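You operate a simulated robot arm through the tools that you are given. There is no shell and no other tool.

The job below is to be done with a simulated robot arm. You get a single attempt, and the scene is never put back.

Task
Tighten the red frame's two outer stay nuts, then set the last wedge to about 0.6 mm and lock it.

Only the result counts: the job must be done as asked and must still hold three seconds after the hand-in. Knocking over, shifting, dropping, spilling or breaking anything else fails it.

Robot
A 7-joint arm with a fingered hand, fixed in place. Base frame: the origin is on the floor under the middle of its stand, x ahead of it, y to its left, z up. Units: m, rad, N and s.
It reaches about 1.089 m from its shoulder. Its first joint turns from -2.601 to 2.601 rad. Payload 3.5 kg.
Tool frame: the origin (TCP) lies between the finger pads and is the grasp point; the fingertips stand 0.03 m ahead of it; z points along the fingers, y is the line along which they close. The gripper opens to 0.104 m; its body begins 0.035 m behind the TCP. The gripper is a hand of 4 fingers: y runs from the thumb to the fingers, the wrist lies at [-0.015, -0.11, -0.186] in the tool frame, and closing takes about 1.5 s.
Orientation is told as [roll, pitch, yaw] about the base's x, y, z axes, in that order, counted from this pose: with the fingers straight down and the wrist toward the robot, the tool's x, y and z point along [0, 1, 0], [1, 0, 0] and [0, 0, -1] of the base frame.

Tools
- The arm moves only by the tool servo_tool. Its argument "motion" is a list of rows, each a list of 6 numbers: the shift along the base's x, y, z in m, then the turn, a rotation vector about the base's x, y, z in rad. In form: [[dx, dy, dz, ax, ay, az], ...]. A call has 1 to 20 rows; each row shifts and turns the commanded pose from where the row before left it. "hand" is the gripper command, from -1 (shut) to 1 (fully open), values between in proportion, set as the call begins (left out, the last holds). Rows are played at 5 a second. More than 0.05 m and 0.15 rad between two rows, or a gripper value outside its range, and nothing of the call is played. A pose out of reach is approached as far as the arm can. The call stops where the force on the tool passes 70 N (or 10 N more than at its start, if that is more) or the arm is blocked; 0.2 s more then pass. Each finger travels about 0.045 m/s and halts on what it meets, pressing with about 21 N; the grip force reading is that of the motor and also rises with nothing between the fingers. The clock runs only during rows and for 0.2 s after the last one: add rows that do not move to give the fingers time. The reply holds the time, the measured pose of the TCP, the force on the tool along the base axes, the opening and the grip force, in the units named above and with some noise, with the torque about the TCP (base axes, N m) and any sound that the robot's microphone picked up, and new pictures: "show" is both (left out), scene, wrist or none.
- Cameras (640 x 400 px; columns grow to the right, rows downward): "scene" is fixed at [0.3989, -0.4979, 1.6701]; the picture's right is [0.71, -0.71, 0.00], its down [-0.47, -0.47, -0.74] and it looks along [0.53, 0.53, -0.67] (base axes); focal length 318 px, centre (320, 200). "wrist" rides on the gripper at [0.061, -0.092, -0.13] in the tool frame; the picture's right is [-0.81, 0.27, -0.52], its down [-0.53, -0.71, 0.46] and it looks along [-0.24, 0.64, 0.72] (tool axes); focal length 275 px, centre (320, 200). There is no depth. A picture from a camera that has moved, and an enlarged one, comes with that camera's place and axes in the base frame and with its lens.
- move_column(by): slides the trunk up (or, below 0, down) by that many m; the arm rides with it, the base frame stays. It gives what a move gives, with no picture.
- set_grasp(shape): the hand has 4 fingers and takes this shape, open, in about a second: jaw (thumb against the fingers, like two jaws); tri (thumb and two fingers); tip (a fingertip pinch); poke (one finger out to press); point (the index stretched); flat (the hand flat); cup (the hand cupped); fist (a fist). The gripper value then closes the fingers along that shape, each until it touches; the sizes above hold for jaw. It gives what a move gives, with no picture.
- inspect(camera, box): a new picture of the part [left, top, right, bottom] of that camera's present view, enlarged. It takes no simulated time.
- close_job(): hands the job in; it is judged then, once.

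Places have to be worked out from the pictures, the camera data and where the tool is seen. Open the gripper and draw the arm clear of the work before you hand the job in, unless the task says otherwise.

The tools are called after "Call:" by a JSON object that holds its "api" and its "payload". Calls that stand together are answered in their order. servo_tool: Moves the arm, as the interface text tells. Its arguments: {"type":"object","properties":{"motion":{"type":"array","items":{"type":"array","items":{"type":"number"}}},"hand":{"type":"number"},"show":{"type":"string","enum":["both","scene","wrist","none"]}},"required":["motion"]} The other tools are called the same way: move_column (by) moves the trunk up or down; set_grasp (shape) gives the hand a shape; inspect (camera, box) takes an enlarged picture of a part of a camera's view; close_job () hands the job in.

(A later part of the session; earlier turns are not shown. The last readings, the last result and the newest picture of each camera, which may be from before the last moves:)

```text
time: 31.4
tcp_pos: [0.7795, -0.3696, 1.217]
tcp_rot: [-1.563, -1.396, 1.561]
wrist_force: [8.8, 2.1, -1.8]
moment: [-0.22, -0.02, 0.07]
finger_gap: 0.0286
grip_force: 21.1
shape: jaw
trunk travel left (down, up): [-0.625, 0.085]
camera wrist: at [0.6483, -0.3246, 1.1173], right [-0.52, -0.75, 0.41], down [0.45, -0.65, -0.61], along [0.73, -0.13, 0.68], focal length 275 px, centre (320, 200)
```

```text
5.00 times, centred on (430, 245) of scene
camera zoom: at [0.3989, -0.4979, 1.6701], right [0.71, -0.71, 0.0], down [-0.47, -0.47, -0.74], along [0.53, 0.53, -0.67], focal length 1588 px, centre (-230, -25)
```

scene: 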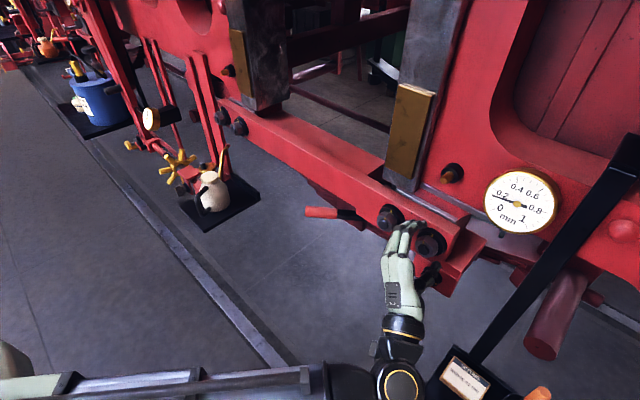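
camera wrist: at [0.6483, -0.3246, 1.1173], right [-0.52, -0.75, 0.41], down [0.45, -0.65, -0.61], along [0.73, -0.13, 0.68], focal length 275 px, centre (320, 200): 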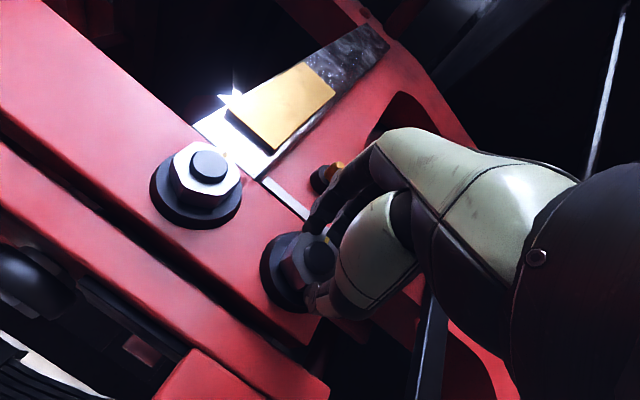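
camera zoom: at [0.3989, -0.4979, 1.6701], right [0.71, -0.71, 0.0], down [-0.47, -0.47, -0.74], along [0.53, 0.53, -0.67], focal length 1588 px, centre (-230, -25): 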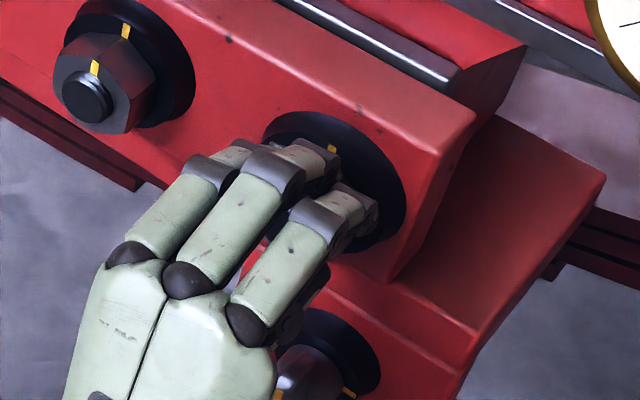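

Torque is at 0.22 Nm and the nut is still advancing. Continuing another 0.3 rad.

Call:
{"api": "servo_tool", "payload": {"motion": [[0, 0, 0, 0.05, 0, 0], [0, 0, 0, 0.05, 0, 0], [0, 0, 0, 0.05, 0, 0], [0, 0, 0, 0.05, 0, 0], [0, 0, 0, 0.05, 0, 0], [0, 0, 0, 0.05, 0, 0], [0, 0, 0, 0, 0, 0]], "show": "wrist"}}

Call:
{"api": "inspect", "payload": {"camera": "wrist", "box": [220, 180, 380, 340]}}

Call:
{"api": "inspect", "payload": {"camera": "scene", "box": [390, 205, 470, 285]}}

```text
time: 33.0
tcp_pos: [0.7791, -0.3664, 1.2175]
tcp_rot: [1.561, -1.447, -1.561]
wrist_force: [3.3, 6.8, -1.0]
moment: [-0.39, 0.05, 0.14]
finger_gap: 0.0273
grip_force: 21.3
shape: jaw
trunk travel left (down, up): [-0.625, 0.085]
camera wrist: at [0.6482, -0.2958, 1.1349], right [-0.52, -0.84, 0.17], down [0.45, -0.44, -0.77], along [0.73, -0.32, 0.61], focal length 275 px, centre (320, 200)
```

wrist: 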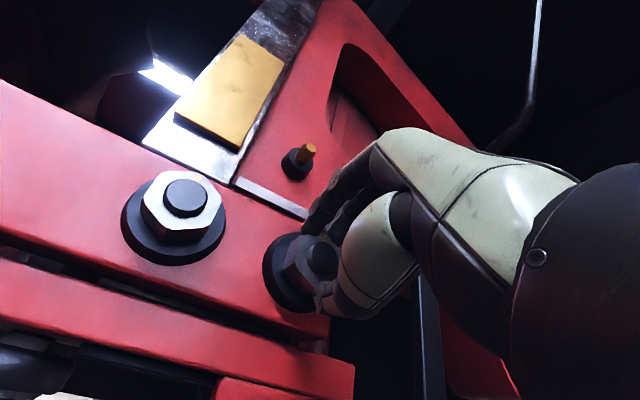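

```text
2.50 times, centred on (300, 260) of wrist
camera zoom: at [0.6482, -0.2958, 1.1349], right [-0.52, -0.84, 0.17], down [0.45, -0.44, -0.77], along [0.73, -0.32, 0.61], focal length 688 px, centre (370, 50)
```

zoom: 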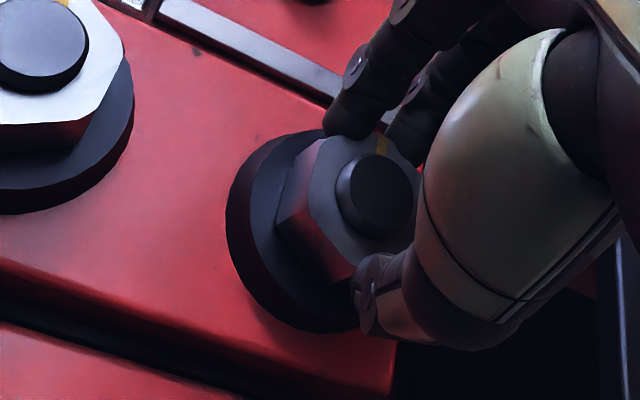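

```text
5.00 times, centred on (430, 245) of scene
camera zoom: at [0.3989, -0.4979, 1.6701], right [0.71, -0.71, 0.0], down [-0.47, -0.47, -0.74], along [0.53, 0.53, -0.67], focal length 1588 px, centre (-230, -25)
```

zoom: 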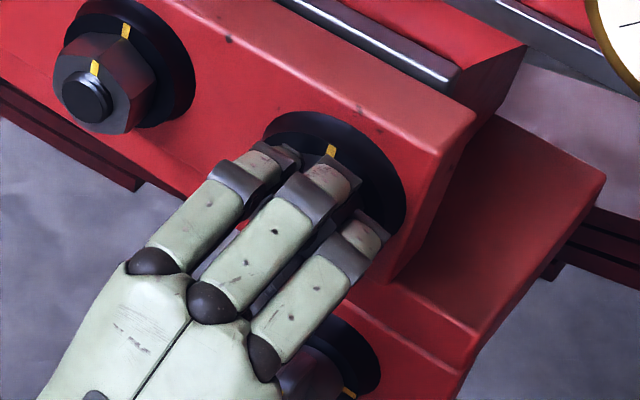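

By my estimate the mark is now about vertical and torque reached 0.39 Nm (tight). I'll open, back off and check the alignment.

Call:
{"api": "servo_tool", "payload": {"motion": [[0, 0, 0, 0, 0, 0], [0, 0, 0, 0, 0, 0], [0, 0, 0, 0, 0, 0], [0, 0, 0, 0, 0, 0], [-0.04, 0, 0, 0, 0, 0], [-0.05, 0, 0, -0.1, 0, 0], [-0.05, 0, 0, -0.1, 0, 0], [0, 0, 0, -0.15, 0, 0], [0, 0, 0, -0.15, 0, 0], [0, 0, 0, -0.15, 0, 0]], "hand": 0.35, "show": "both"}}

Call:
{"api": "inspect", "payload": {"camera": "wrist", "box": [160, 190, 300, 330]}}

Call:
{"api": "inspect", "payload": {"camera": "scene", "box": [375, 195, 465, 285]}}

```text
time: 35.2
tcp_pos: [0.6391, -0.3693, 1.218]
tcp_rot: [-1.57, -1.043, 1.571]
wrist_force: [0.2, 1.1, 0.7]
moment: [-0.01, 0.0, -0.02]
finger_gap: 0.0697
grip_force: 0.1
shape: jaw
trunk travel left (down, up): [-0.625, 0.085]
camera wrist: at [0.5091, -0.3631, 1.1086], right [-0.52, -0.56, 0.65], down [0.46, -0.82, -0.35], along [0.72, 0.11, 0.68], focal length 275 px, centre (320, 200)
```

scene: 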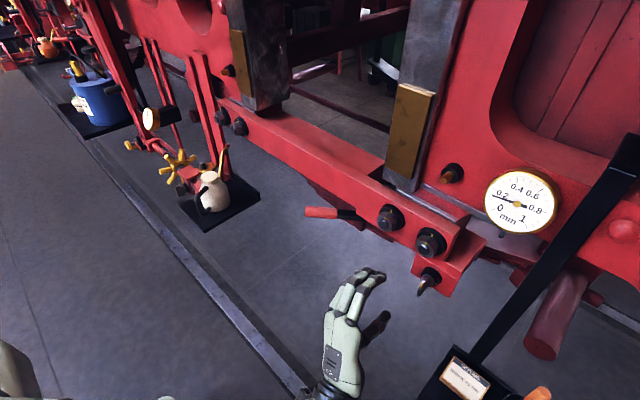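
wrist: 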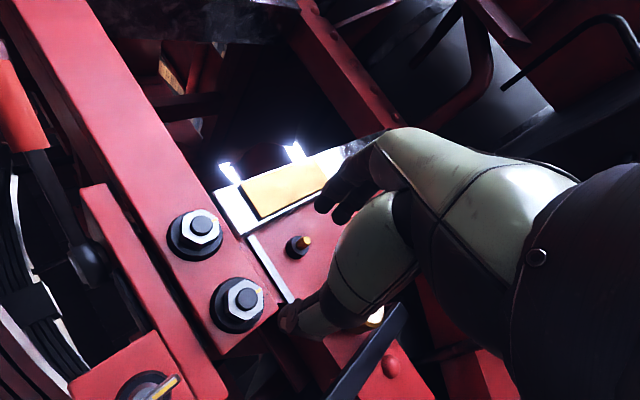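

```text
2.86 times, centred on (230, 260) of wrist
camera zoom: at [0.5091, -0.3631, 1.1086], right [-0.52, -0.56, 0.65], down [0.46, -0.82, -0.35], along [0.72, 0.11, 0.68], focal length 786 px, centre (577, 29)
```

zoom: 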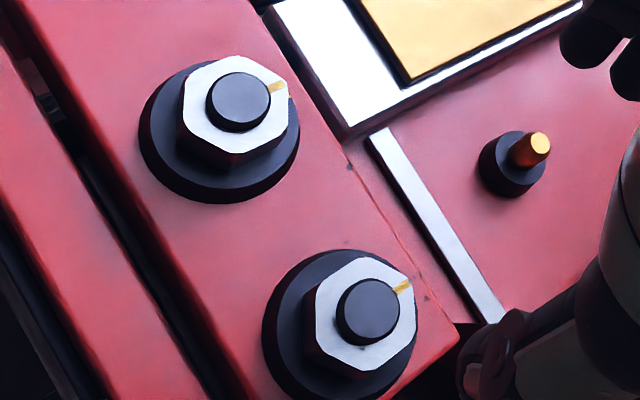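

```text
4.44 times, centred on (420, 240) of scene
camera zoom: at [0.3989, -0.4979, 1.6701], right [0.71, -0.71, 0.0], down [-0.47, -0.47, -0.74], along [0.53, 0.53, -0.67], focal length 1412 px, centre (-124, 22)
```

zoom: 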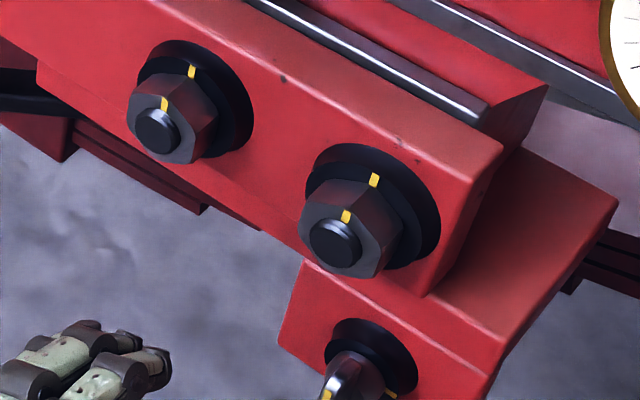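

The outer nut's mark now looks like the inner one's. Zooming to quantify.

Call:
{"api": "inspect", "payload": {"camera": "wrist", "box": [204, 265, 276, 337]}}

Call:
{"api": "inspect", "payload": {"camera": "wrist", "box": [160, 200, 232, 272]}}

Call:
{"api": "inspect", "payload": {"camera": "scene", "box": [410, 220, 460, 270]}}

```text
5.56 times, centred on (240, 301) of wrist
camera zoom: at [0.5091, -0.3631, 1.1086], right [-0.52, -0.56, 0.65], down [0.46, -0.82, -0.35], along [0.72, 0.11, 0.68], focal length 1529 px, centre (764, -361)
```

zoom: 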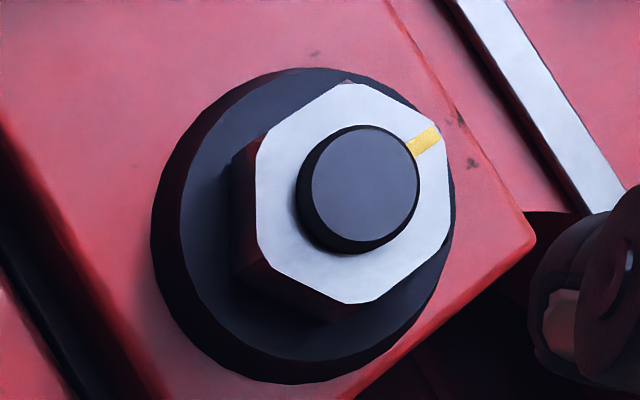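

```text
5.56 times, centred on (196, 236) of wrist
camera zoom: at [0.5091, -0.3631, 1.1086], right [-0.52, -0.56, 0.65], down [0.46, -0.82, -0.35], along [0.72, 0.11, 0.68], focal length 1529 px, centre (1009, 0)
```

zoom: 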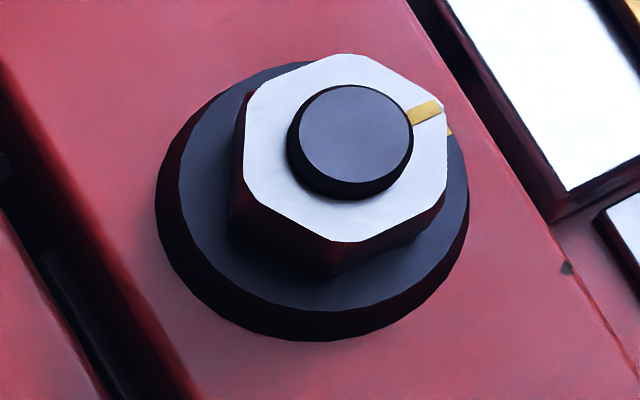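

```text
8.00 times, centred on (435, 245) of scene
camera zoom: at [0.3989, -0.4979, 1.6701], right [0.71, -0.71, 0.0], down [-0.47, -0.47, -0.74], along [0.53, 0.53, -0.67], focal length 2541 px, centre (-600, -160)
```

zoom: 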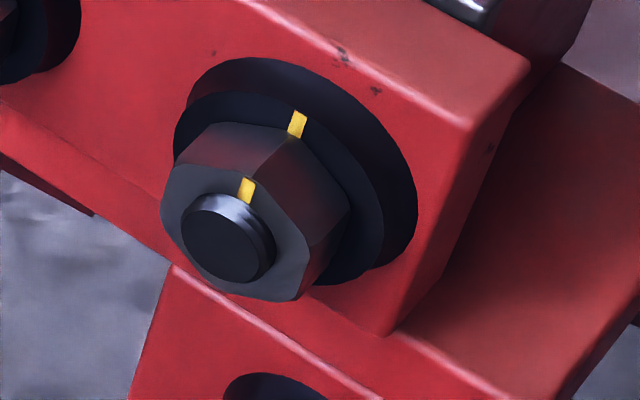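

Right outer nut is aligned within ~2° and torqued. Now I'll carry the hand across to the left end, staying at x≈0.60 and a little higher to clear the lever handle and oil can.

Call:
{"api": "servo_tool", "payload": {"motion": [[-0.02, 0.03, 0.005, -0.05, 0, 0], [-0.02, 0.043, 0.005, -0.05, 0, 0], [0, 0.043, 0.005, -0.05, 0, 0], [0, 0.043, 0.005, -0.05, 0, 0], [0, 0.043, 0.005, -0.05, 0, 0], [0, 0.043, 0.005, -0.05, 0, 0], [0, 0.043, 0, -0.05, 0, 0], [0, 0.043, 0, -0.05, 0, 0], [0, 0.043, 0, -0.05, 0, 0], [0, 0.043, 0, -0.05, 0, 0], [0, 0.043, 0, 0, 0, 0], [0, 0.043, 0, 0, 0, 0], [0, 0.043, 0, 0, 0, 0], [0, 0, 0, 0, 0, 0]], "show": "both"}}

```text
time: 38.2
tcp_pos: [0.6417, 0.1659, 1.2533]
tcp_rot: [-1.57, -0.547, 1.571]
wrist_force: [-0.4, 0.1, -1.7]
moment: [0.01, 0.02, 0.0]
finger_gap: 0.0699
grip_force: 0.0
shape: jaw
out of reach, approached as far as the arm can: row 8, 9, 10, 11
trunk travel left (down, up): [-0.625, 0.085]
camera wrist: at [0.5113, 0.119, 1.1549], right [-0.52, -0.18, 0.84], down [0.45, -0.89, 0.08], along [0.73, 0.42, 0.54], focal length 275 px, centre (320, 200)
```

scene: 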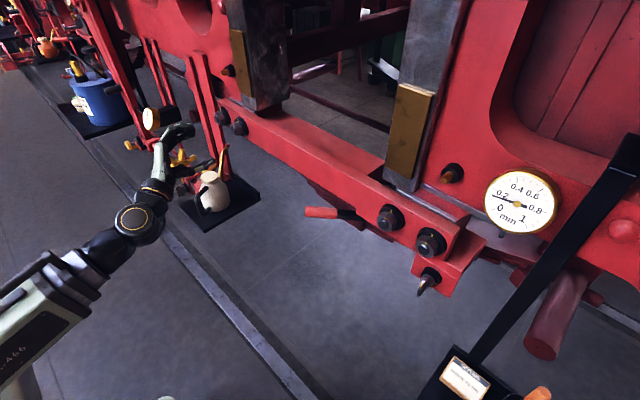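
wrist: 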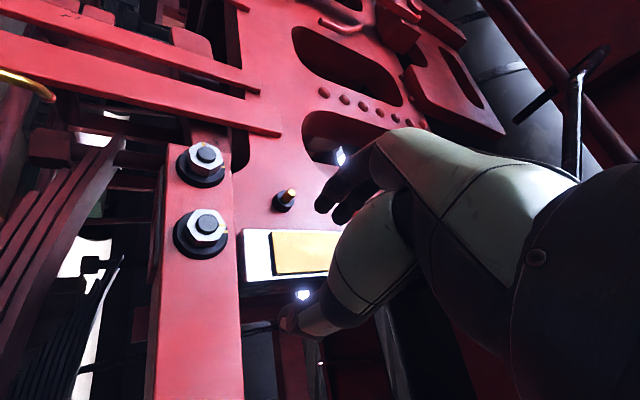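

Some mid-transit rows were briefly limited, but the hand is now settled left of centre with both left nuts in view. Zooming on them.

Call:
{"api": "inspect", "payload": {"camera": "wrist", "box": [165, 125, 245, 205]}}

Call:
{"api": "inspect", "payload": {"camera": "wrist", "box": [165, 195, 245, 275]}}

Call:
{"api": "inspect", "payload": {"camera": "scene", "box": [110, 90, 260, 230]}}

```text
5.00 times, centred on (205, 165) of wrist
camera zoom: at [0.5113, 0.119, 1.1549], right [-0.52, -0.18, 0.84], down [0.45, -0.89, 0.08], along [0.73, 0.42, 0.54], focal length 1376 px, centre (895, 375)
```

zoom: 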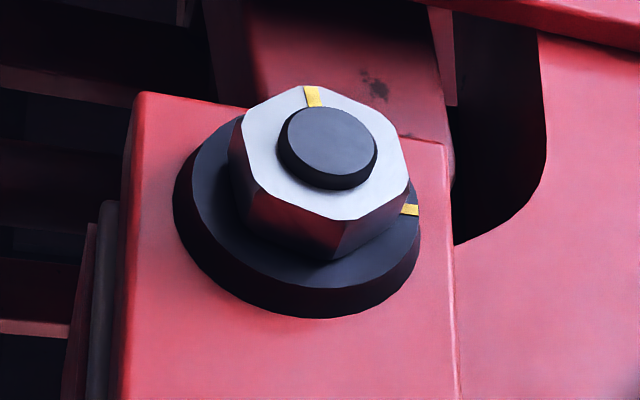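

```text
5.00 times, centred on (205, 235) of wrist
camera zoom: at [0.5113, 0.119, 1.1549], right [-0.52, -0.18, 0.84], down [0.45, -0.89, 0.08], along [0.73, 0.42, 0.54], focal length 1376 px, centre (895, 25)
```

zoom: 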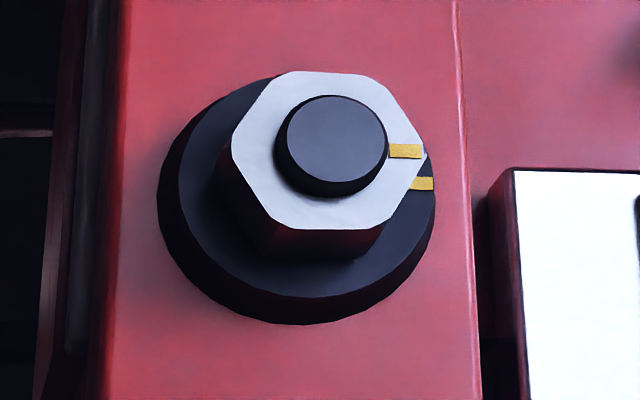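

```text
2.86 times, centred on (185, 160) of scene
camera zoom: at [0.3989, -0.4979, 1.6701], right [0.71, -0.71, 0.0], down [-0.47, -0.47, -0.74], along [0.53, 0.53, -0.67], focal length 908 px, centre (706, 314)
```

zoom: 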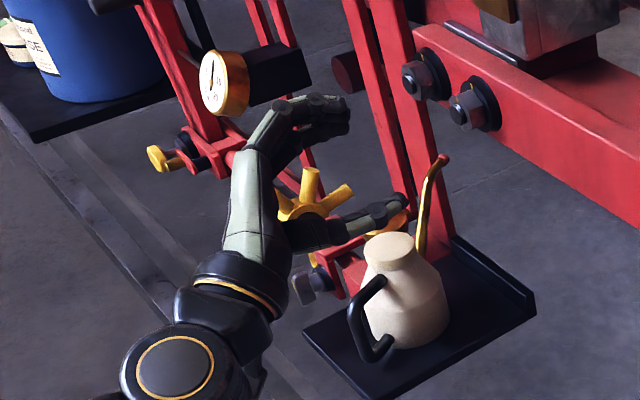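

The left outer nut needs about 95-98° clockwise; its axis triangulates to y≈0.334, z≈1.2155, with flats at wrist angle -68°. Moving in front of it at x≈0.64.

Call:
{"api": "servo_tool", "payload": {"motion": [[0, 0.042, -0.009, -0.042, 0, 0], [0, 0.042, -0.009, -0.042, 0, 0], [0, 0.042, -0.009, -0.042, 0, 0], [0, 0.042, -0.009, -0.04, 0, 0], [0, 0, 0, 0, 0, 0]], "show": "both"}}

Call:
{"api": "inspect", "payload": {"camera": "scene", "box": [110, 60, 290, 230]}}

Call:
{"api": "inspect", "payload": {"camera": "wrist", "box": [180, 180, 340, 340]}}

```text
time: 39.4
tcp_pos: [0.6348, 0.3234, 1.2519]
tcp_rot: [-1.56, -0.375, 1.567]
wrist_force: [0.0, 0.0, -0.1]
moment: [0.0, -0.03, 0.01]
finger_gap: 0.0699
grip_force: 0.1
shape: jaw
out of reach, approached as far as the arm can: row 1, 2, 3, 4
trunk travel left (down, up): [-0.625, 0.085]
camera wrist: at [0.5045, 0.2603, 1.1642], right [-0.51, -0.04, 0.86], down [0.46, -0.86, 0.23], along [0.73, 0.51, 0.46], focal length 275 px, centre (320, 200)
```

scene: 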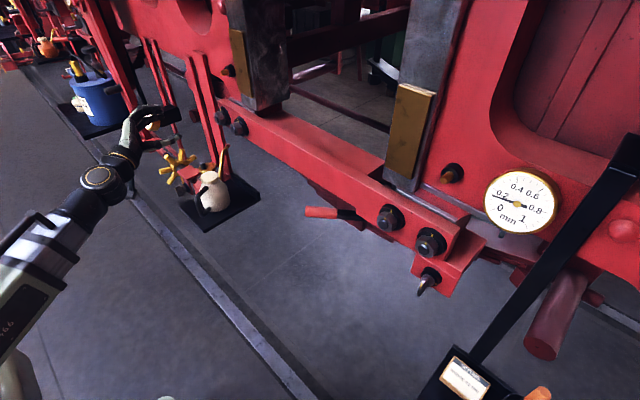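
wrist: 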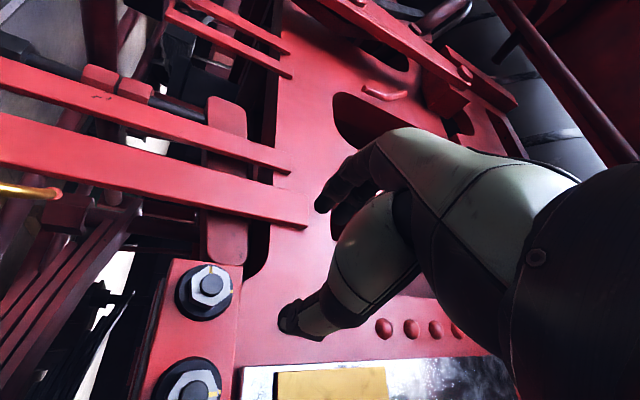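

```text
2.35 times, centred on (200, 145) of scene
camera zoom: at [0.3989, -0.4979, 1.6701], right [0.71, -0.71, 0.0], down [-0.47, -0.47, -0.74], along [0.53, 0.53, -0.67], focal length 747 px, centre (602, 329)
```

zoom: 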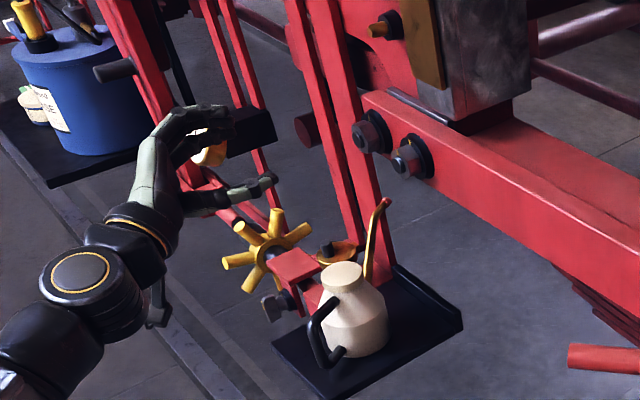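

```text
2.50 times, centred on (260, 260) of wrist
camera zoom: at [0.5045, 0.2603, 1.1642], right [-0.51, -0.04, 0.86], down [0.46, -0.86, 0.23], along [0.73, 0.51, 0.46], focal length 688 px, centre (470, 50)
```

zoom: 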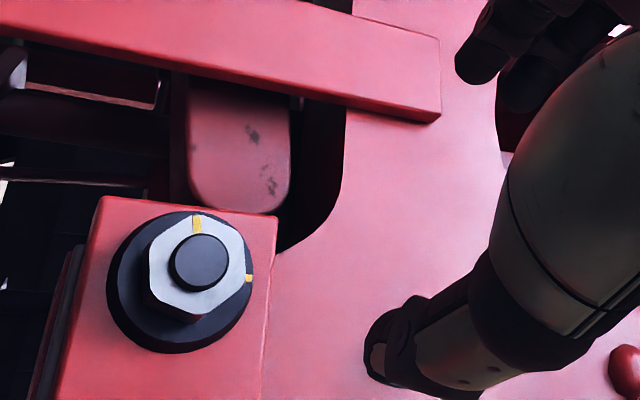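

At this side the -68° wrist angle is limited (z came out 36 mm high). I'll try the other flat orientation at -8°, rotating in free air while lowering to the nut axis.

Call:
{"api": "servo_tool", "payload": {"motion": [[0, 0, 0, 0.13, 0, 0], [0, 0, 0, 0.13, 0, 0], [0, 0, 0, 0.13, 0, 0], [0, 0.002, -0.007, 0.13, 0, 0], [0, 0.002, -0.007, 0.13, 0, 0], [0, 0.002, -0.007, 0.13, 0, 0], [0, 0.002, -0.007, 0.13, 0, 0], [0, 0.002, -0.007, 0.14, 0, 0], [0, 0, 0, 0, 0, 0]], "show": "both"}}

Call:
{"api": "inspect", "payload": {"camera": "scene", "box": [110, 60, 290, 230]}}

```text
time: 41.4
tcp_pos: [0.6508, 0.0507, 1.3777]
tcp_rot: [-1.515, -1.41, 1.538]
wrist_force: [-0.8, 0.3, 0.1]
moment: [0.03, -0.05, 0.0]
finger_gap: 0.0699
grip_force: 0.1
shape: jaw
out of reach, approached as far as the arm can: row 1, 2, 3, 4, 5, 6, 7, 8
trunk travel left (down, up): [-0.625, 0.085]
camera wrist: at [0.5183, 0.0927, 1.28], right [-0.5, -0.77, 0.41], down [0.46, -0.63, -0.62], along [0.73, -0.12, 0.67], focal length 275 px, centre (320, 200)
```

scene: 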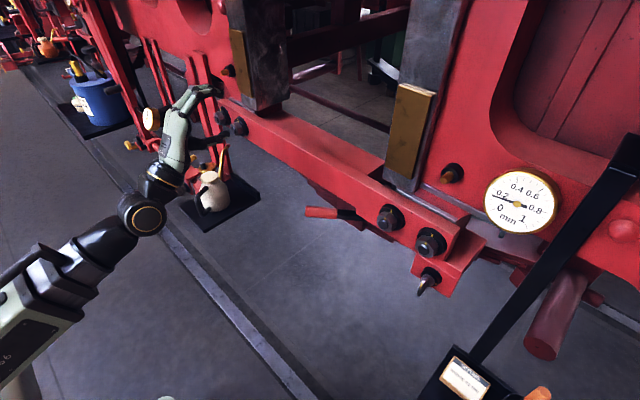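
wrist: 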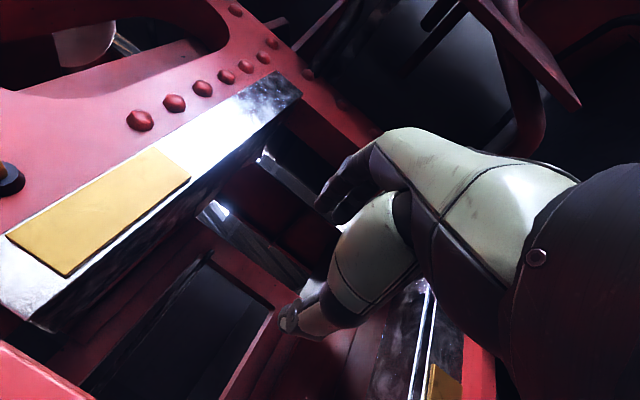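

```text
2.35 times, centred on (200, 145) of scene
camera zoom: at [0.3989, -0.4979, 1.6701], right [0.71, -0.71, 0.0], down [-0.47, -0.47, -0.74], along [0.53, 0.53, -0.67], focal length 747 px, centre (602, 329)
```

zoom: 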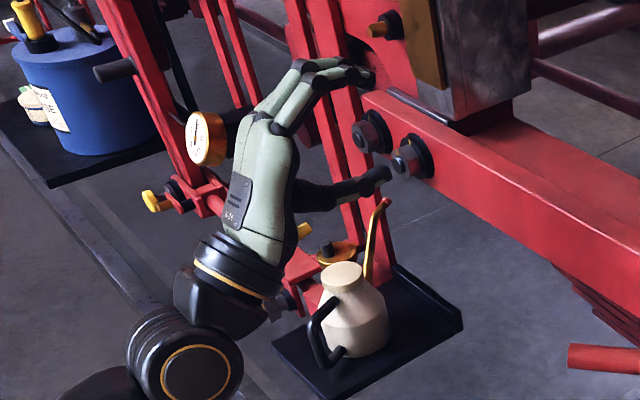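

The arm's joints are in an awkward configuration on this side, so it drifted (safely) toward centre. I'll go back to the neutral starting posture (fingers pitched down, centre) to reset the joints before approaching the left end again.

Call:
{"api": "servo_tool", "payload": {"motion": [[-0.03, -0.01, 0, 0.08, 0, 0], [-0.02, -0.01, 0, 0.08, 0, 0], [0, 0, 0, 0, 0.13, 0], [0, 0, 0, 0, 0.13, 0], [0, 0, 0, 0, 0.13, 0], [0, 0, 0, 0, 0.13, 0], [0, 0, 0, 0, 0.13, 0], [0, 0, 0, 0, 0.13, 0], [0, 0, 0, 0, 0, 0]], "show": "both"}}

```text
time: 43.4
tcp_pos: [0.6116, 0.0788, 1.405]
tcp_rot: [-0.314, -0.999, 0.524]
wrist_force: [-0.2, -0.3, 0.5]
moment: [0.0, -0.02, -0.03]
finger_gap: 0.0701
grip_force: 0.0
shape: jaw
out of reach, approached as far as the arm can: row 1, 2, 4, 5, 6
trunk travel left (down, up): [-0.625, 0.085]
camera wrist: at [0.4424, 0.0951, 1.3848], right [-0.11, -0.77, 0.63], down [0.19, -0.64, -0.75], along [0.98, 0.04, 0.21], focal length 275 px, centre (320, 200)
```

scene: 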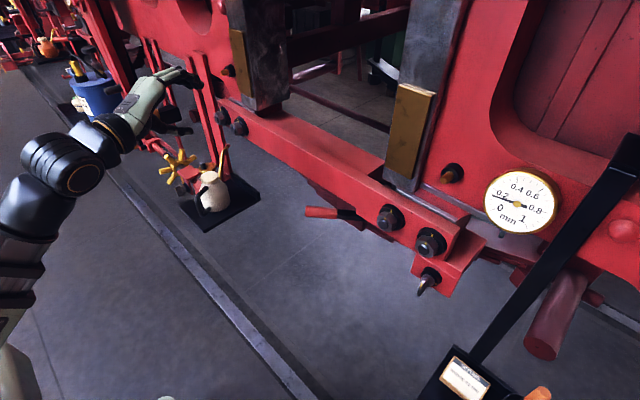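
wrist: 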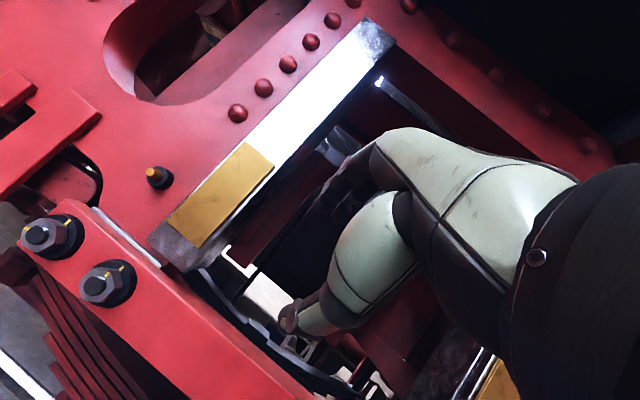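

The wrist has an awkward residual twist. I've computed the correction back to the clean pitch-only orientation (roll/yaw zero) and will apply it while returning to the centre.

Call:
{"api": "servo_tool", "payload": {"motion": [[0, -0.012, -0.01, 0.046, 0.0805, -0.0914], [0, -0.012, -0.01, 0.046, 0.0805, -0.0914], [0, -0.012, -0.01, 0.046, 0.0805, -0.0914], [0, -0.012, -0.01, 0, 0, 0], [0, 0, 0, 0, 0, 0]], "show": "scene"}}

```text
time: 44.6
tcp_pos: [0.6108, 0.0297, 1.3648]
tcp_rot: [0.0, -0.802, -0.003]
wrist_force: [1.2, 0.4, -0.6]
moment: [0.0, -0.02, 0.03]
finger_gap: 0.0699
grip_force: 0.1
shape: jaw
trunk travel left (down, up): [-0.625, 0.085]
```

scene: 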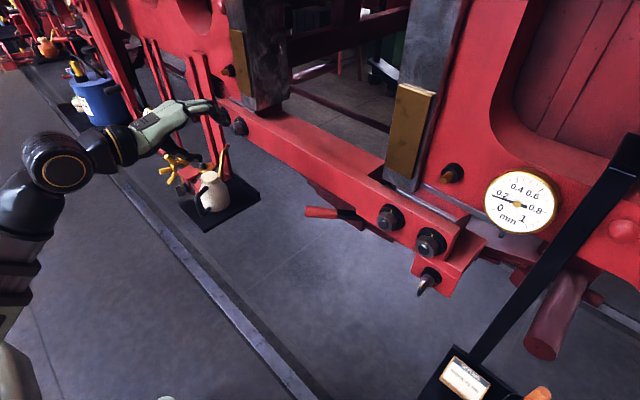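

Clean posture restored. Now moving left in this posture at z≈1.33, x≈0.57.

Call:
{"api": "servo_tool", "payload": {"motion": [[-0.01, 0.04, 0, 0, 0, 0], [-0.01, 0.044, 0, 0, 0, 0], [-0.01, 0.044, 0, 0, 0, 0], [-0.01, 0.044, 0, 0, 0, 0], [0, 0.044, 0, 0, 0, 0], [0, 0.044, 0, 0, 0, 0], [0, 0.044, 0, 0, 0, 0], [0, 0, 0, 0, 0, 0]], "show": "both"}}

```text
time: 46.4
tcp_pos: [0.5732, 0.3361, 1.363]
tcp_rot: [0.001, -0.805, 0.0]
wrist_force: [1.3, -0.1, -0.3]
moment: [-0.03, -0.01, 0.04]
finger_gap: 0.0696
grip_force: 0.0
shape: jaw
trunk travel left (down, up): [-0.625, 0.085]
camera wrist: at [0.4143, 0.3966, 1.389], right [-0.18, -0.81, 0.56], down [-0.17, -0.53, -0.83], along [0.97, -0.24, -0.04], focal length 275 px, centre (320, 200)
```

scene: 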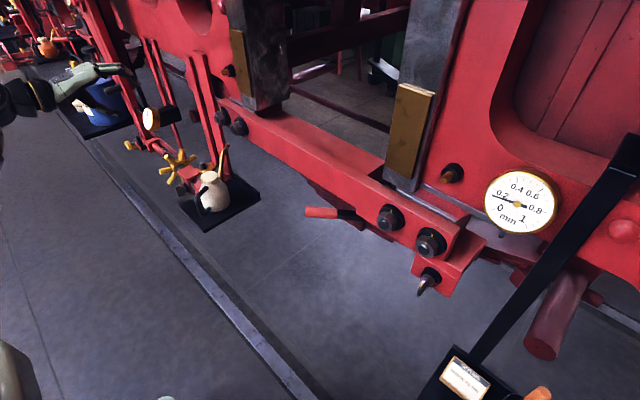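
wrist: 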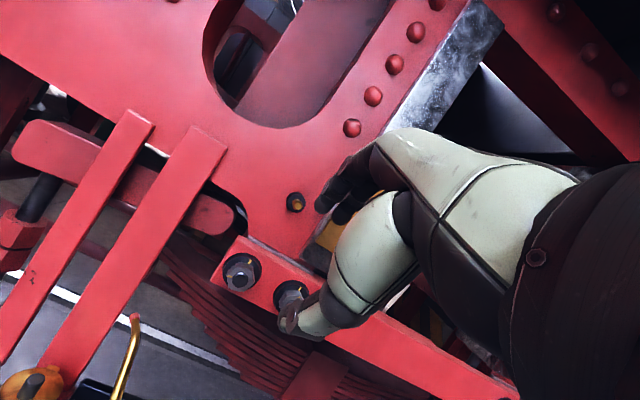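

Reachable here. Now I'll level the fingers (pitch to -90°) and lower to the nut axis height, staying back at x≈0.60.

Call:
{"api": "servo_tool", "payload": {"motion": [[0.005, 0, -0.024, 0, -0.128, 0], [0.005, 0, -0.024, 0, -0.128, 0], [0.005, 0, -0.024, 0, -0.128, 0], [0.005, 0, -0.024, 0, -0.128, 0], [0.005, 0, -0.024, 0, -0.128, 0], [0.005, -0.002, -0.0265, 0, -0.126, 0], [0, 0, 0, 0, 0, 0]], "show": "both"}}

Call:
{"api": "inspect", "payload": {"camera": "scene", "box": [60, 60, 290, 230]}}

```text
time: 48.0
tcp_pos: [0.6037, 0.3348, 1.2175]
tcp_rot: [2.001, -1.571, -1.998]
wrist_force: [-0.2, 1.0, 0.2]
moment: [0.01, -0.01, -0.01]
finger_gap: 0.0701
grip_force: 0.0
shape: jaw
trunk travel left (down, up): [-0.625, 0.085]
camera wrist: at [0.472, 0.3957, 1.1264], right [-0.52, -0.81, 0.27], down [0.46, -0.53, -0.71], along [0.72, -0.24, 0.64], focal length 275 px, centre (320, 200)
```

scene: 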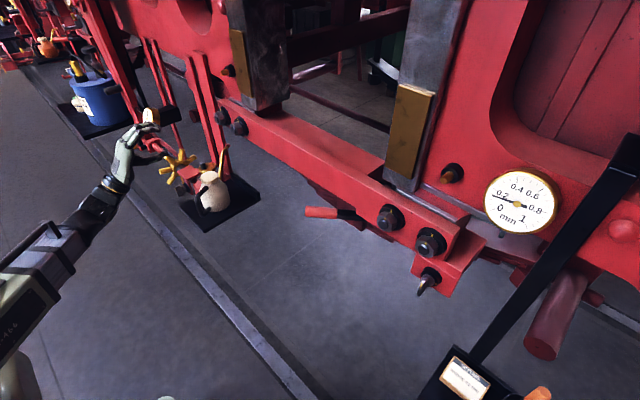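
wrist: 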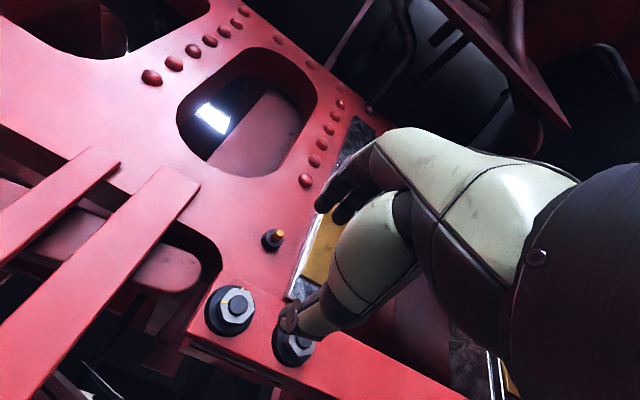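

```text
2.35 times, centred on (175, 145) of scene
camera zoom: at [0.3989, -0.4979, 1.6701], right [0.71, -0.71, 0.0], down [-0.47, -0.47, -0.74], along [0.53, 0.53, -0.67], focal length 747 px, centre (661, 329)
```

zoom: 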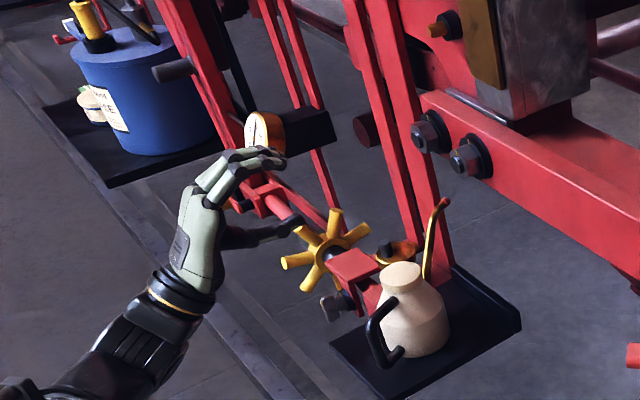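

Reachable here too. I'll advance part way and set the -8° wrist angle for the flats, then test how far the wrist can turn before touching the nut.

Call:
{"api": "servo_tool", "payload": {"motion": [[0.03, 0, 0, -0.07, 0, 0], [0.03, 0, 0, -0.07, 0, 0], [0.03, 0, 0, 0, 0, 0], [0.03, 0, 0, 0, 0, 0], [0, 0, 0, 0, 0, 0]], "show": "both"}}

Call:
{"api": "inspect", "payload": {"camera": "scene", "box": [110, 60, 290, 230]}}

Call:
{"api": "inspect", "payload": {"camera": "wrist", "box": [180, 180, 340, 340]}}

```text
time: 49.2
tcp_pos: [0.7238, 0.3331, 1.2176]
tcp_rot: [-1.562, -1.432, 1.563]
wrist_force: [-0.1, 0.0, -0.5]
moment: [0.02, 0.01, -0.02]
finger_gap: 0.0699
grip_force: 0.0
shape: jaw
trunk travel left (down, up): [-0.625, 0.085]
camera wrist: at [0.5921, 0.3805, 1.1185], right [-0.52, -0.76, 0.39], down [0.45, -0.63, -0.63], along [0.73, -0.15, 0.67], focal length 275 px, centre (320, 200)
```

scene: 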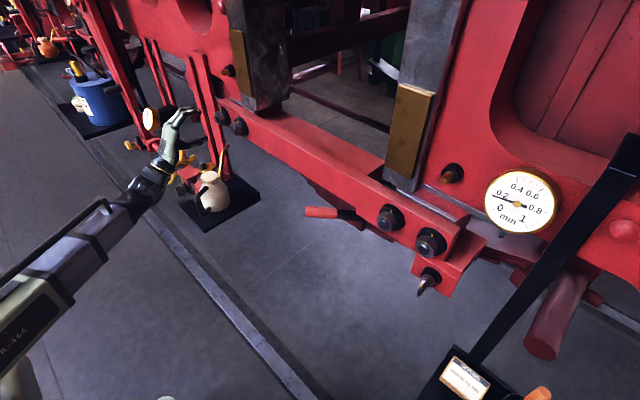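
wrist: 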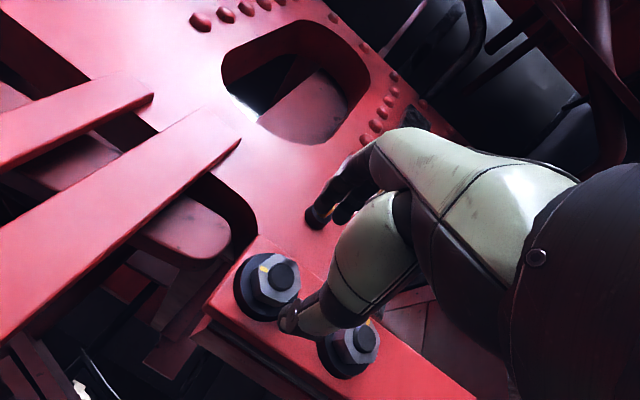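

```text
2.35 times, centred on (200, 145) of scene
camera zoom: at [0.3989, -0.4979, 1.6701], right [0.71, -0.71, 0.0], down [-0.47, -0.47, -0.74], along [0.53, 0.53, -0.67], focal length 747 px, centre (602, 329)
```

zoom: 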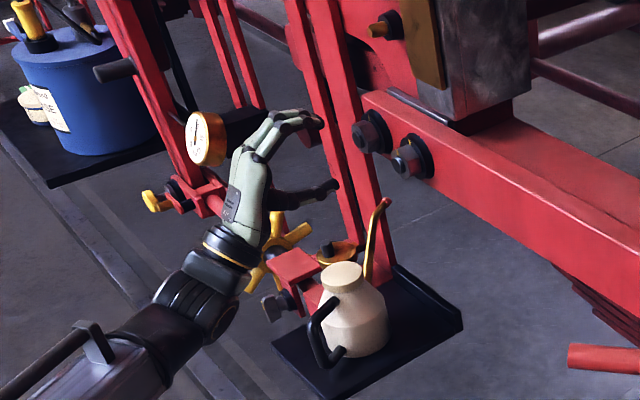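

```text
2.50 times, centred on (260, 260) of wrist
camera zoom: at [0.5921, 0.3805, 1.1185], right [-0.52, -0.76, 0.39], down [0.45, -0.63, -0.63], along [0.73, -0.15, 0.67], focal length 688 px, centre (470, 50)
```

zoom: 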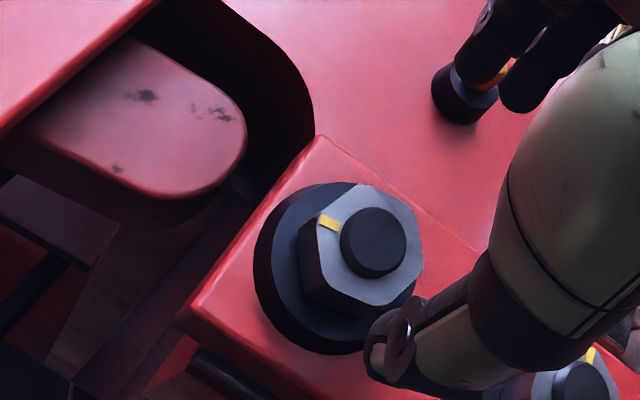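

Nut axis confirmed at (y 0.334, z 1.2145). I'll test the wrist's turning range here in free air in small increments.

Call:
{"api": "servo_tool", "payload": {"motion": [[0, 0, 0, 0.1, 0, 0], [0, 0, 0, 0.1, 0, 0], [0, 0, 0, 0.1, 0, 0], [0, 0, 0, 0.1, 0, 0], [0, 0, 0, 0, 0, 0]], "show": "none"}}

```text
time: 50.4
tcp_pos: [0.7219, 0.334, 1.2174]
tcp_rot: [1.565, -1.309, -1.567]
wrist_force: [0.7, -0.3, -0.3]
moment: [-0.02, -0.02, 0.0]
finger_gap: 0.0697
grip_force: 0.1
shape: jaw
trunk travel left (down, up): [-0.625, 0.085]
```

Fine at +0.26 rad. Continuing the test.

Call:
{"api": "servo_tool", "payload": {"motion": [[0, 0, 0, 0.1, 0, 0], [0, 0, 0, 0.1, 0, 0], [0, 0, 0, 0.1, 0, 0], [0, 0, 0, 0, 0, 0]], "show": "none"}}

```text
time: 51.4
tcp_pos: [0.7198, 0.3333, 1.2166]
tcp_rot: [1.57, -1.009, -1.568]
wrist_force: [-0.2, 1.1, -0.7]
moment: [0.0, 0.03, 0.0]
finger_gap: 0.07
grip_force: 0.1
shape: jaw
trunk travel left (down, up): [-0.625, 0.085]
```

Still reachable at +0.56 rad. Continuing.

Call:
{"api": "servo_tool", "payload": {"motion": [[0, 0, 0, 0.1, 0, 0], [0, 0, 0, 0.1, 0, 0], [0, 0, 0, 0.1, 0, 0], [0, 0, 0, 0, 0, 0]], "show": "both"}}

Call:
{"api": "inspect", "payload": {"camera": "scene", "box": [110, 60, 290, 230]}}

```text
time: 52.4
tcp_pos: [0.7204, 0.3338, 1.2167]
tcp_rot: [1.571, -0.709, -1.568]
wrist_force: [0.0, 1.1, -0.2]
moment: [-0.01, -0.02, -0.01]
finger_gap: 0.07
grip_force: 0.1
shape: jaw
trunk travel left (down, up): [-0.625, 0.085]
camera wrist: at [0.5901, 0.4434, 1.2045], right [-0.52, -0.74, -0.44], down [0.45, 0.19, -0.87], along [0.73, -0.65, 0.23], focal length 275 px, centre (320, 200)
```

scene: 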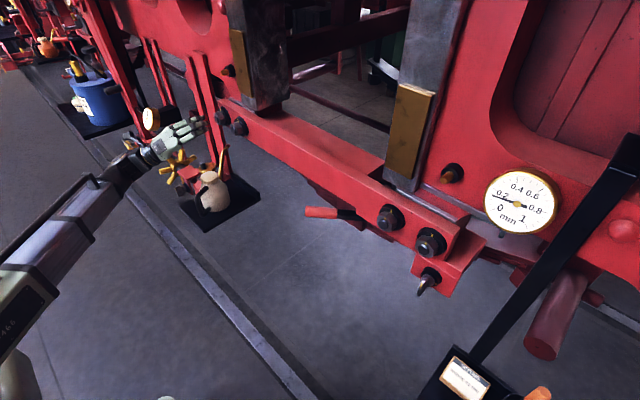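
wrist: 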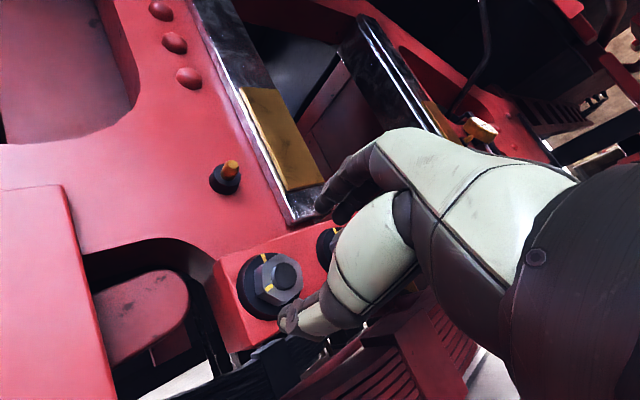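

```text
2.35 times, centred on (200, 145) of scene
camera zoom: at [0.3989, -0.4979, 1.6701], right [0.71, -0.71, 0.0], down [-0.47, -0.47, -0.74], along [0.53, 0.53, -0.67], focal length 747 px, centre (602, 329)
```

zoom: 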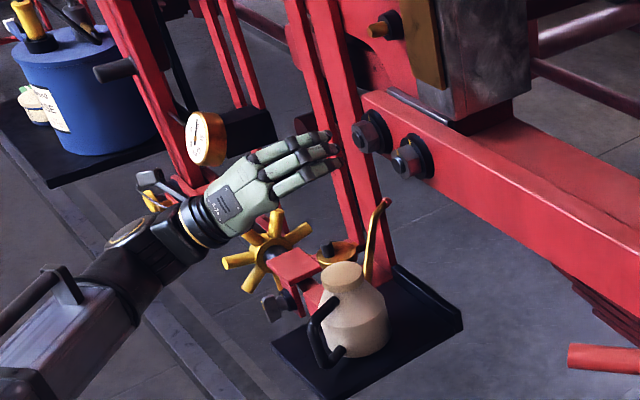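

Reachable to +0.86 rad. Testing a bit further.

Call:
{"api": "servo_tool", "payload": {"motion": [[0, 0, 0, 0.1, 0, 0], [0, 0, 0, 0.1, 0, 0], [0, 0, 0, 0, 0, 0]], "show": "none"}}

```text
time: 53.2
tcp_pos: [0.72, 0.332, 1.2169]
tcp_rot: [1.568, -0.509, -1.568]
wrist_force: [-0.5, -0.4, -0.2]
moment: [-0.01, -0.05, 0.02]
finger_gap: 0.0702
grip_force: 0.1
shape: jaw
trunk travel left (down, up): [-0.625, 0.085]
```

Good range up to +1.06 rad. Now back to -0.13 rad, then advance onto the nut.

Call:
{"api": "servo_tool", "payload": {"motion": [[0, 0, 0, -0.149, 0, 0], [0, 0, 0, -0.149, 0, 0], [0, 0, 0, -0.149, 0, 0], [0, 0, 0, -0.149, 0, 0], [0, 0, 0, -0.149, 0, 0], [0, 0, 0, -0.149, 0, 0], [0, 0, 0, -0.149, 0, 0], [0, 0, 0, -0.149, 0, 0], [0.02, 0.001, -0.001, 0, 0, 0], [0.02, 0, -0.001, 0, 0, 0], [0.01, 0, 0, 0, 0, 0], [0.006, 0, 0, 0, 0, 0], [0.003, 0, 0, 0, 0, 0], [0, 0, 0, 0, 0, 0]], "show": "both"}}

Call:
{"api": "inspect", "payload": {"camera": "wrist", "box": [220, 180, 380, 340]}}

Call:
{"api": "inspect", "payload": {"camera": "scene", "box": [180, 80, 280, 180]}}

```text
time: 56.2
tcp_pos: [0.7814, 0.3356, 1.2167]
tcp_rot: [-1.563, -1.439, 1.562]
wrist_force: [0.0, 0.1, -0.4]
moment: [0.03, -0.03, -0.03]
finger_gap: 0.0701
grip_force: 0.2
shape: jaw
trunk travel left (down, up): [-0.625, 0.085]
camera wrist: at [0.6507, 0.3834, 1.1189], right [-0.52, -0.77, 0.38], down [0.45, -0.62, -0.64], along [0.73, -0.16, 0.67], focal length 275 px, centre (320, 200)
```

scene: 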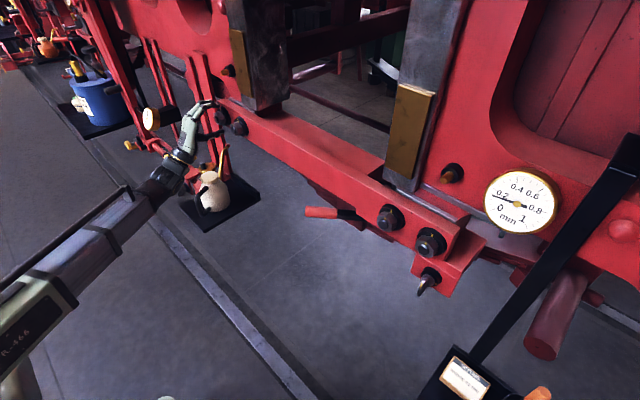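
wrist: 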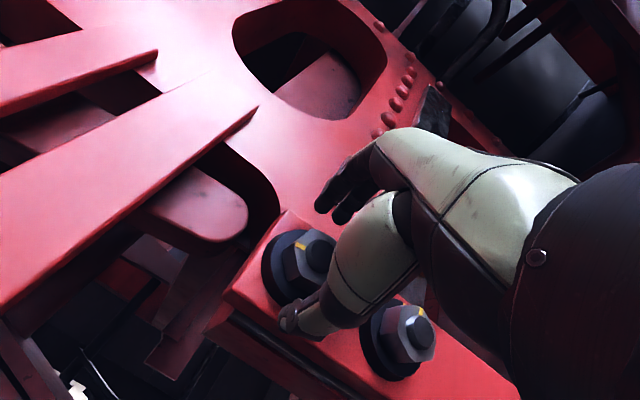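

```text
2.50 times, centred on (300, 260) of wrist
camera zoom: at [0.6507, 0.3834, 1.1189], right [-0.52, -0.77, 0.38], down [0.45, -0.62, -0.64], along [0.73, -0.16, 0.67], focal length 688 px, centre (370, 50)
```

zoom: 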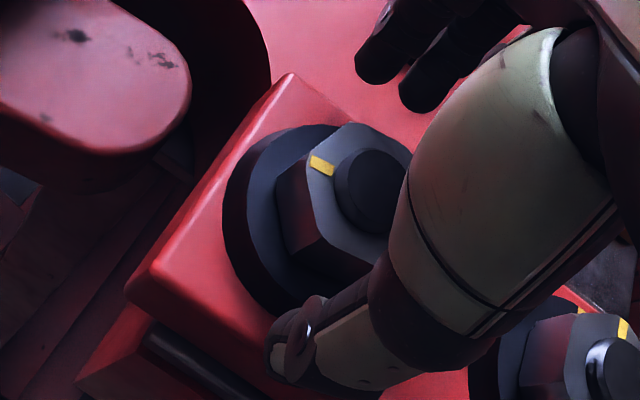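

```text
4.00 times, centred on (230, 130) of scene
camera zoom: at [0.3989, -0.4979, 1.6701], right [0.71, -0.71, 0.0], down [-0.47, -0.47, -0.74], along [0.53, 0.53, -0.67], focal length 1270 px, centre (680, 480)
```

zoom: 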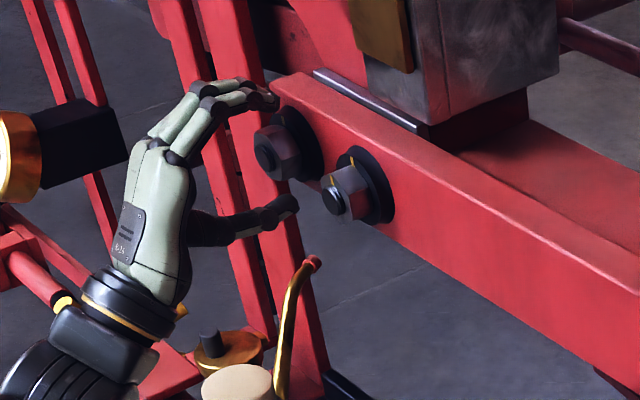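

Fingers straddle the left outer nut cleanly. Closing.

Call:
{"api": "servo_tool", "payload": {"motion": [[-0.002, -0.001, -0.001, 0, 0, 0], [0, 0, 0, 0, 0, 0], [0, 0, 0, 0, 0, 0], [0, 0, 0, 0, 0, 0], [0, 0, 0, 0, 0, 0], [0, 0, 0, 0, 0, 0], [0, 0, 0, 0, 0, 0]], "hand": -1, "show": "wrist"}}

Call:
{"api": "inspect", "payload": {"camera": "wrist", "box": [220, 180, 380, 340]}}

Call:
{"api": "inspect", "payload": {"camera": "scene", "box": [180, 80, 280, 180]}}

```text
time: 57.8
tcp_pos: [0.7793, 0.3334, 1.216]
tcp_rot: [-1.558, -1.44, 1.558]
wrist_force: [0.6, -0.8, -2.9]
moment: [0.02, 0.08, -0.03]
finger_gap: 0.0312
grip_force: 21.6
shape: jaw
trunk travel left (down, up): [-0.625, 0.085]
camera wrist: at [0.6478, 0.3827, 1.1177], right [-0.52, -0.77, 0.38], down [0.45, -0.62, -0.64], along [0.73, -0.16, 0.67], focal length 275 px, centre (320, 200)
```

wrist: 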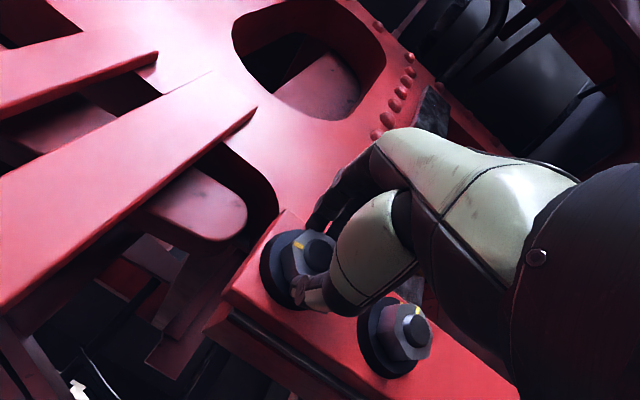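

```text
2.50 times, centred on (300, 260) of wrist
camera zoom: at [0.6478, 0.3827, 1.1177], right [-0.52, -0.77, 0.38], down [0.45, -0.62, -0.64], along [0.73, -0.16, 0.67], focal length 688 px, centre (370, 50)
```

zoom: 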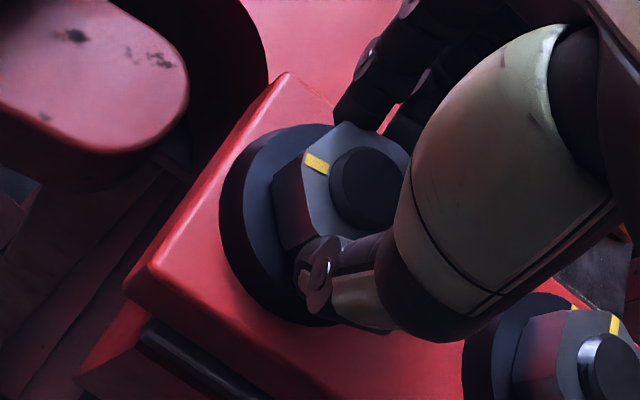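

```text
4.00 times, centred on (230, 130) of scene
camera zoom: at [0.3989, -0.4979, 1.6701], right [0.71, -0.71, 0.0], down [-0.47, -0.47, -0.74], along [0.53, 0.53, -0.67], focal length 1270 px, centre (680, 480)
```

zoom: 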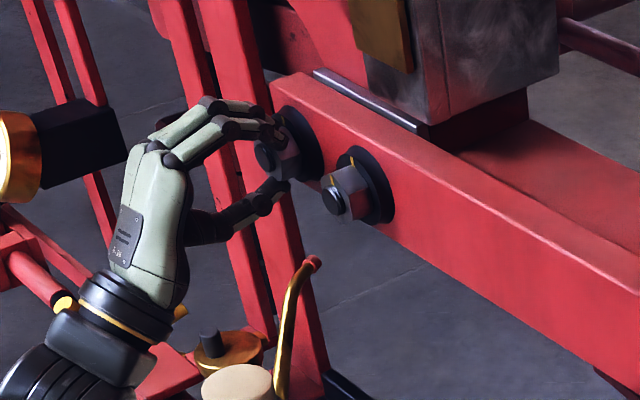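

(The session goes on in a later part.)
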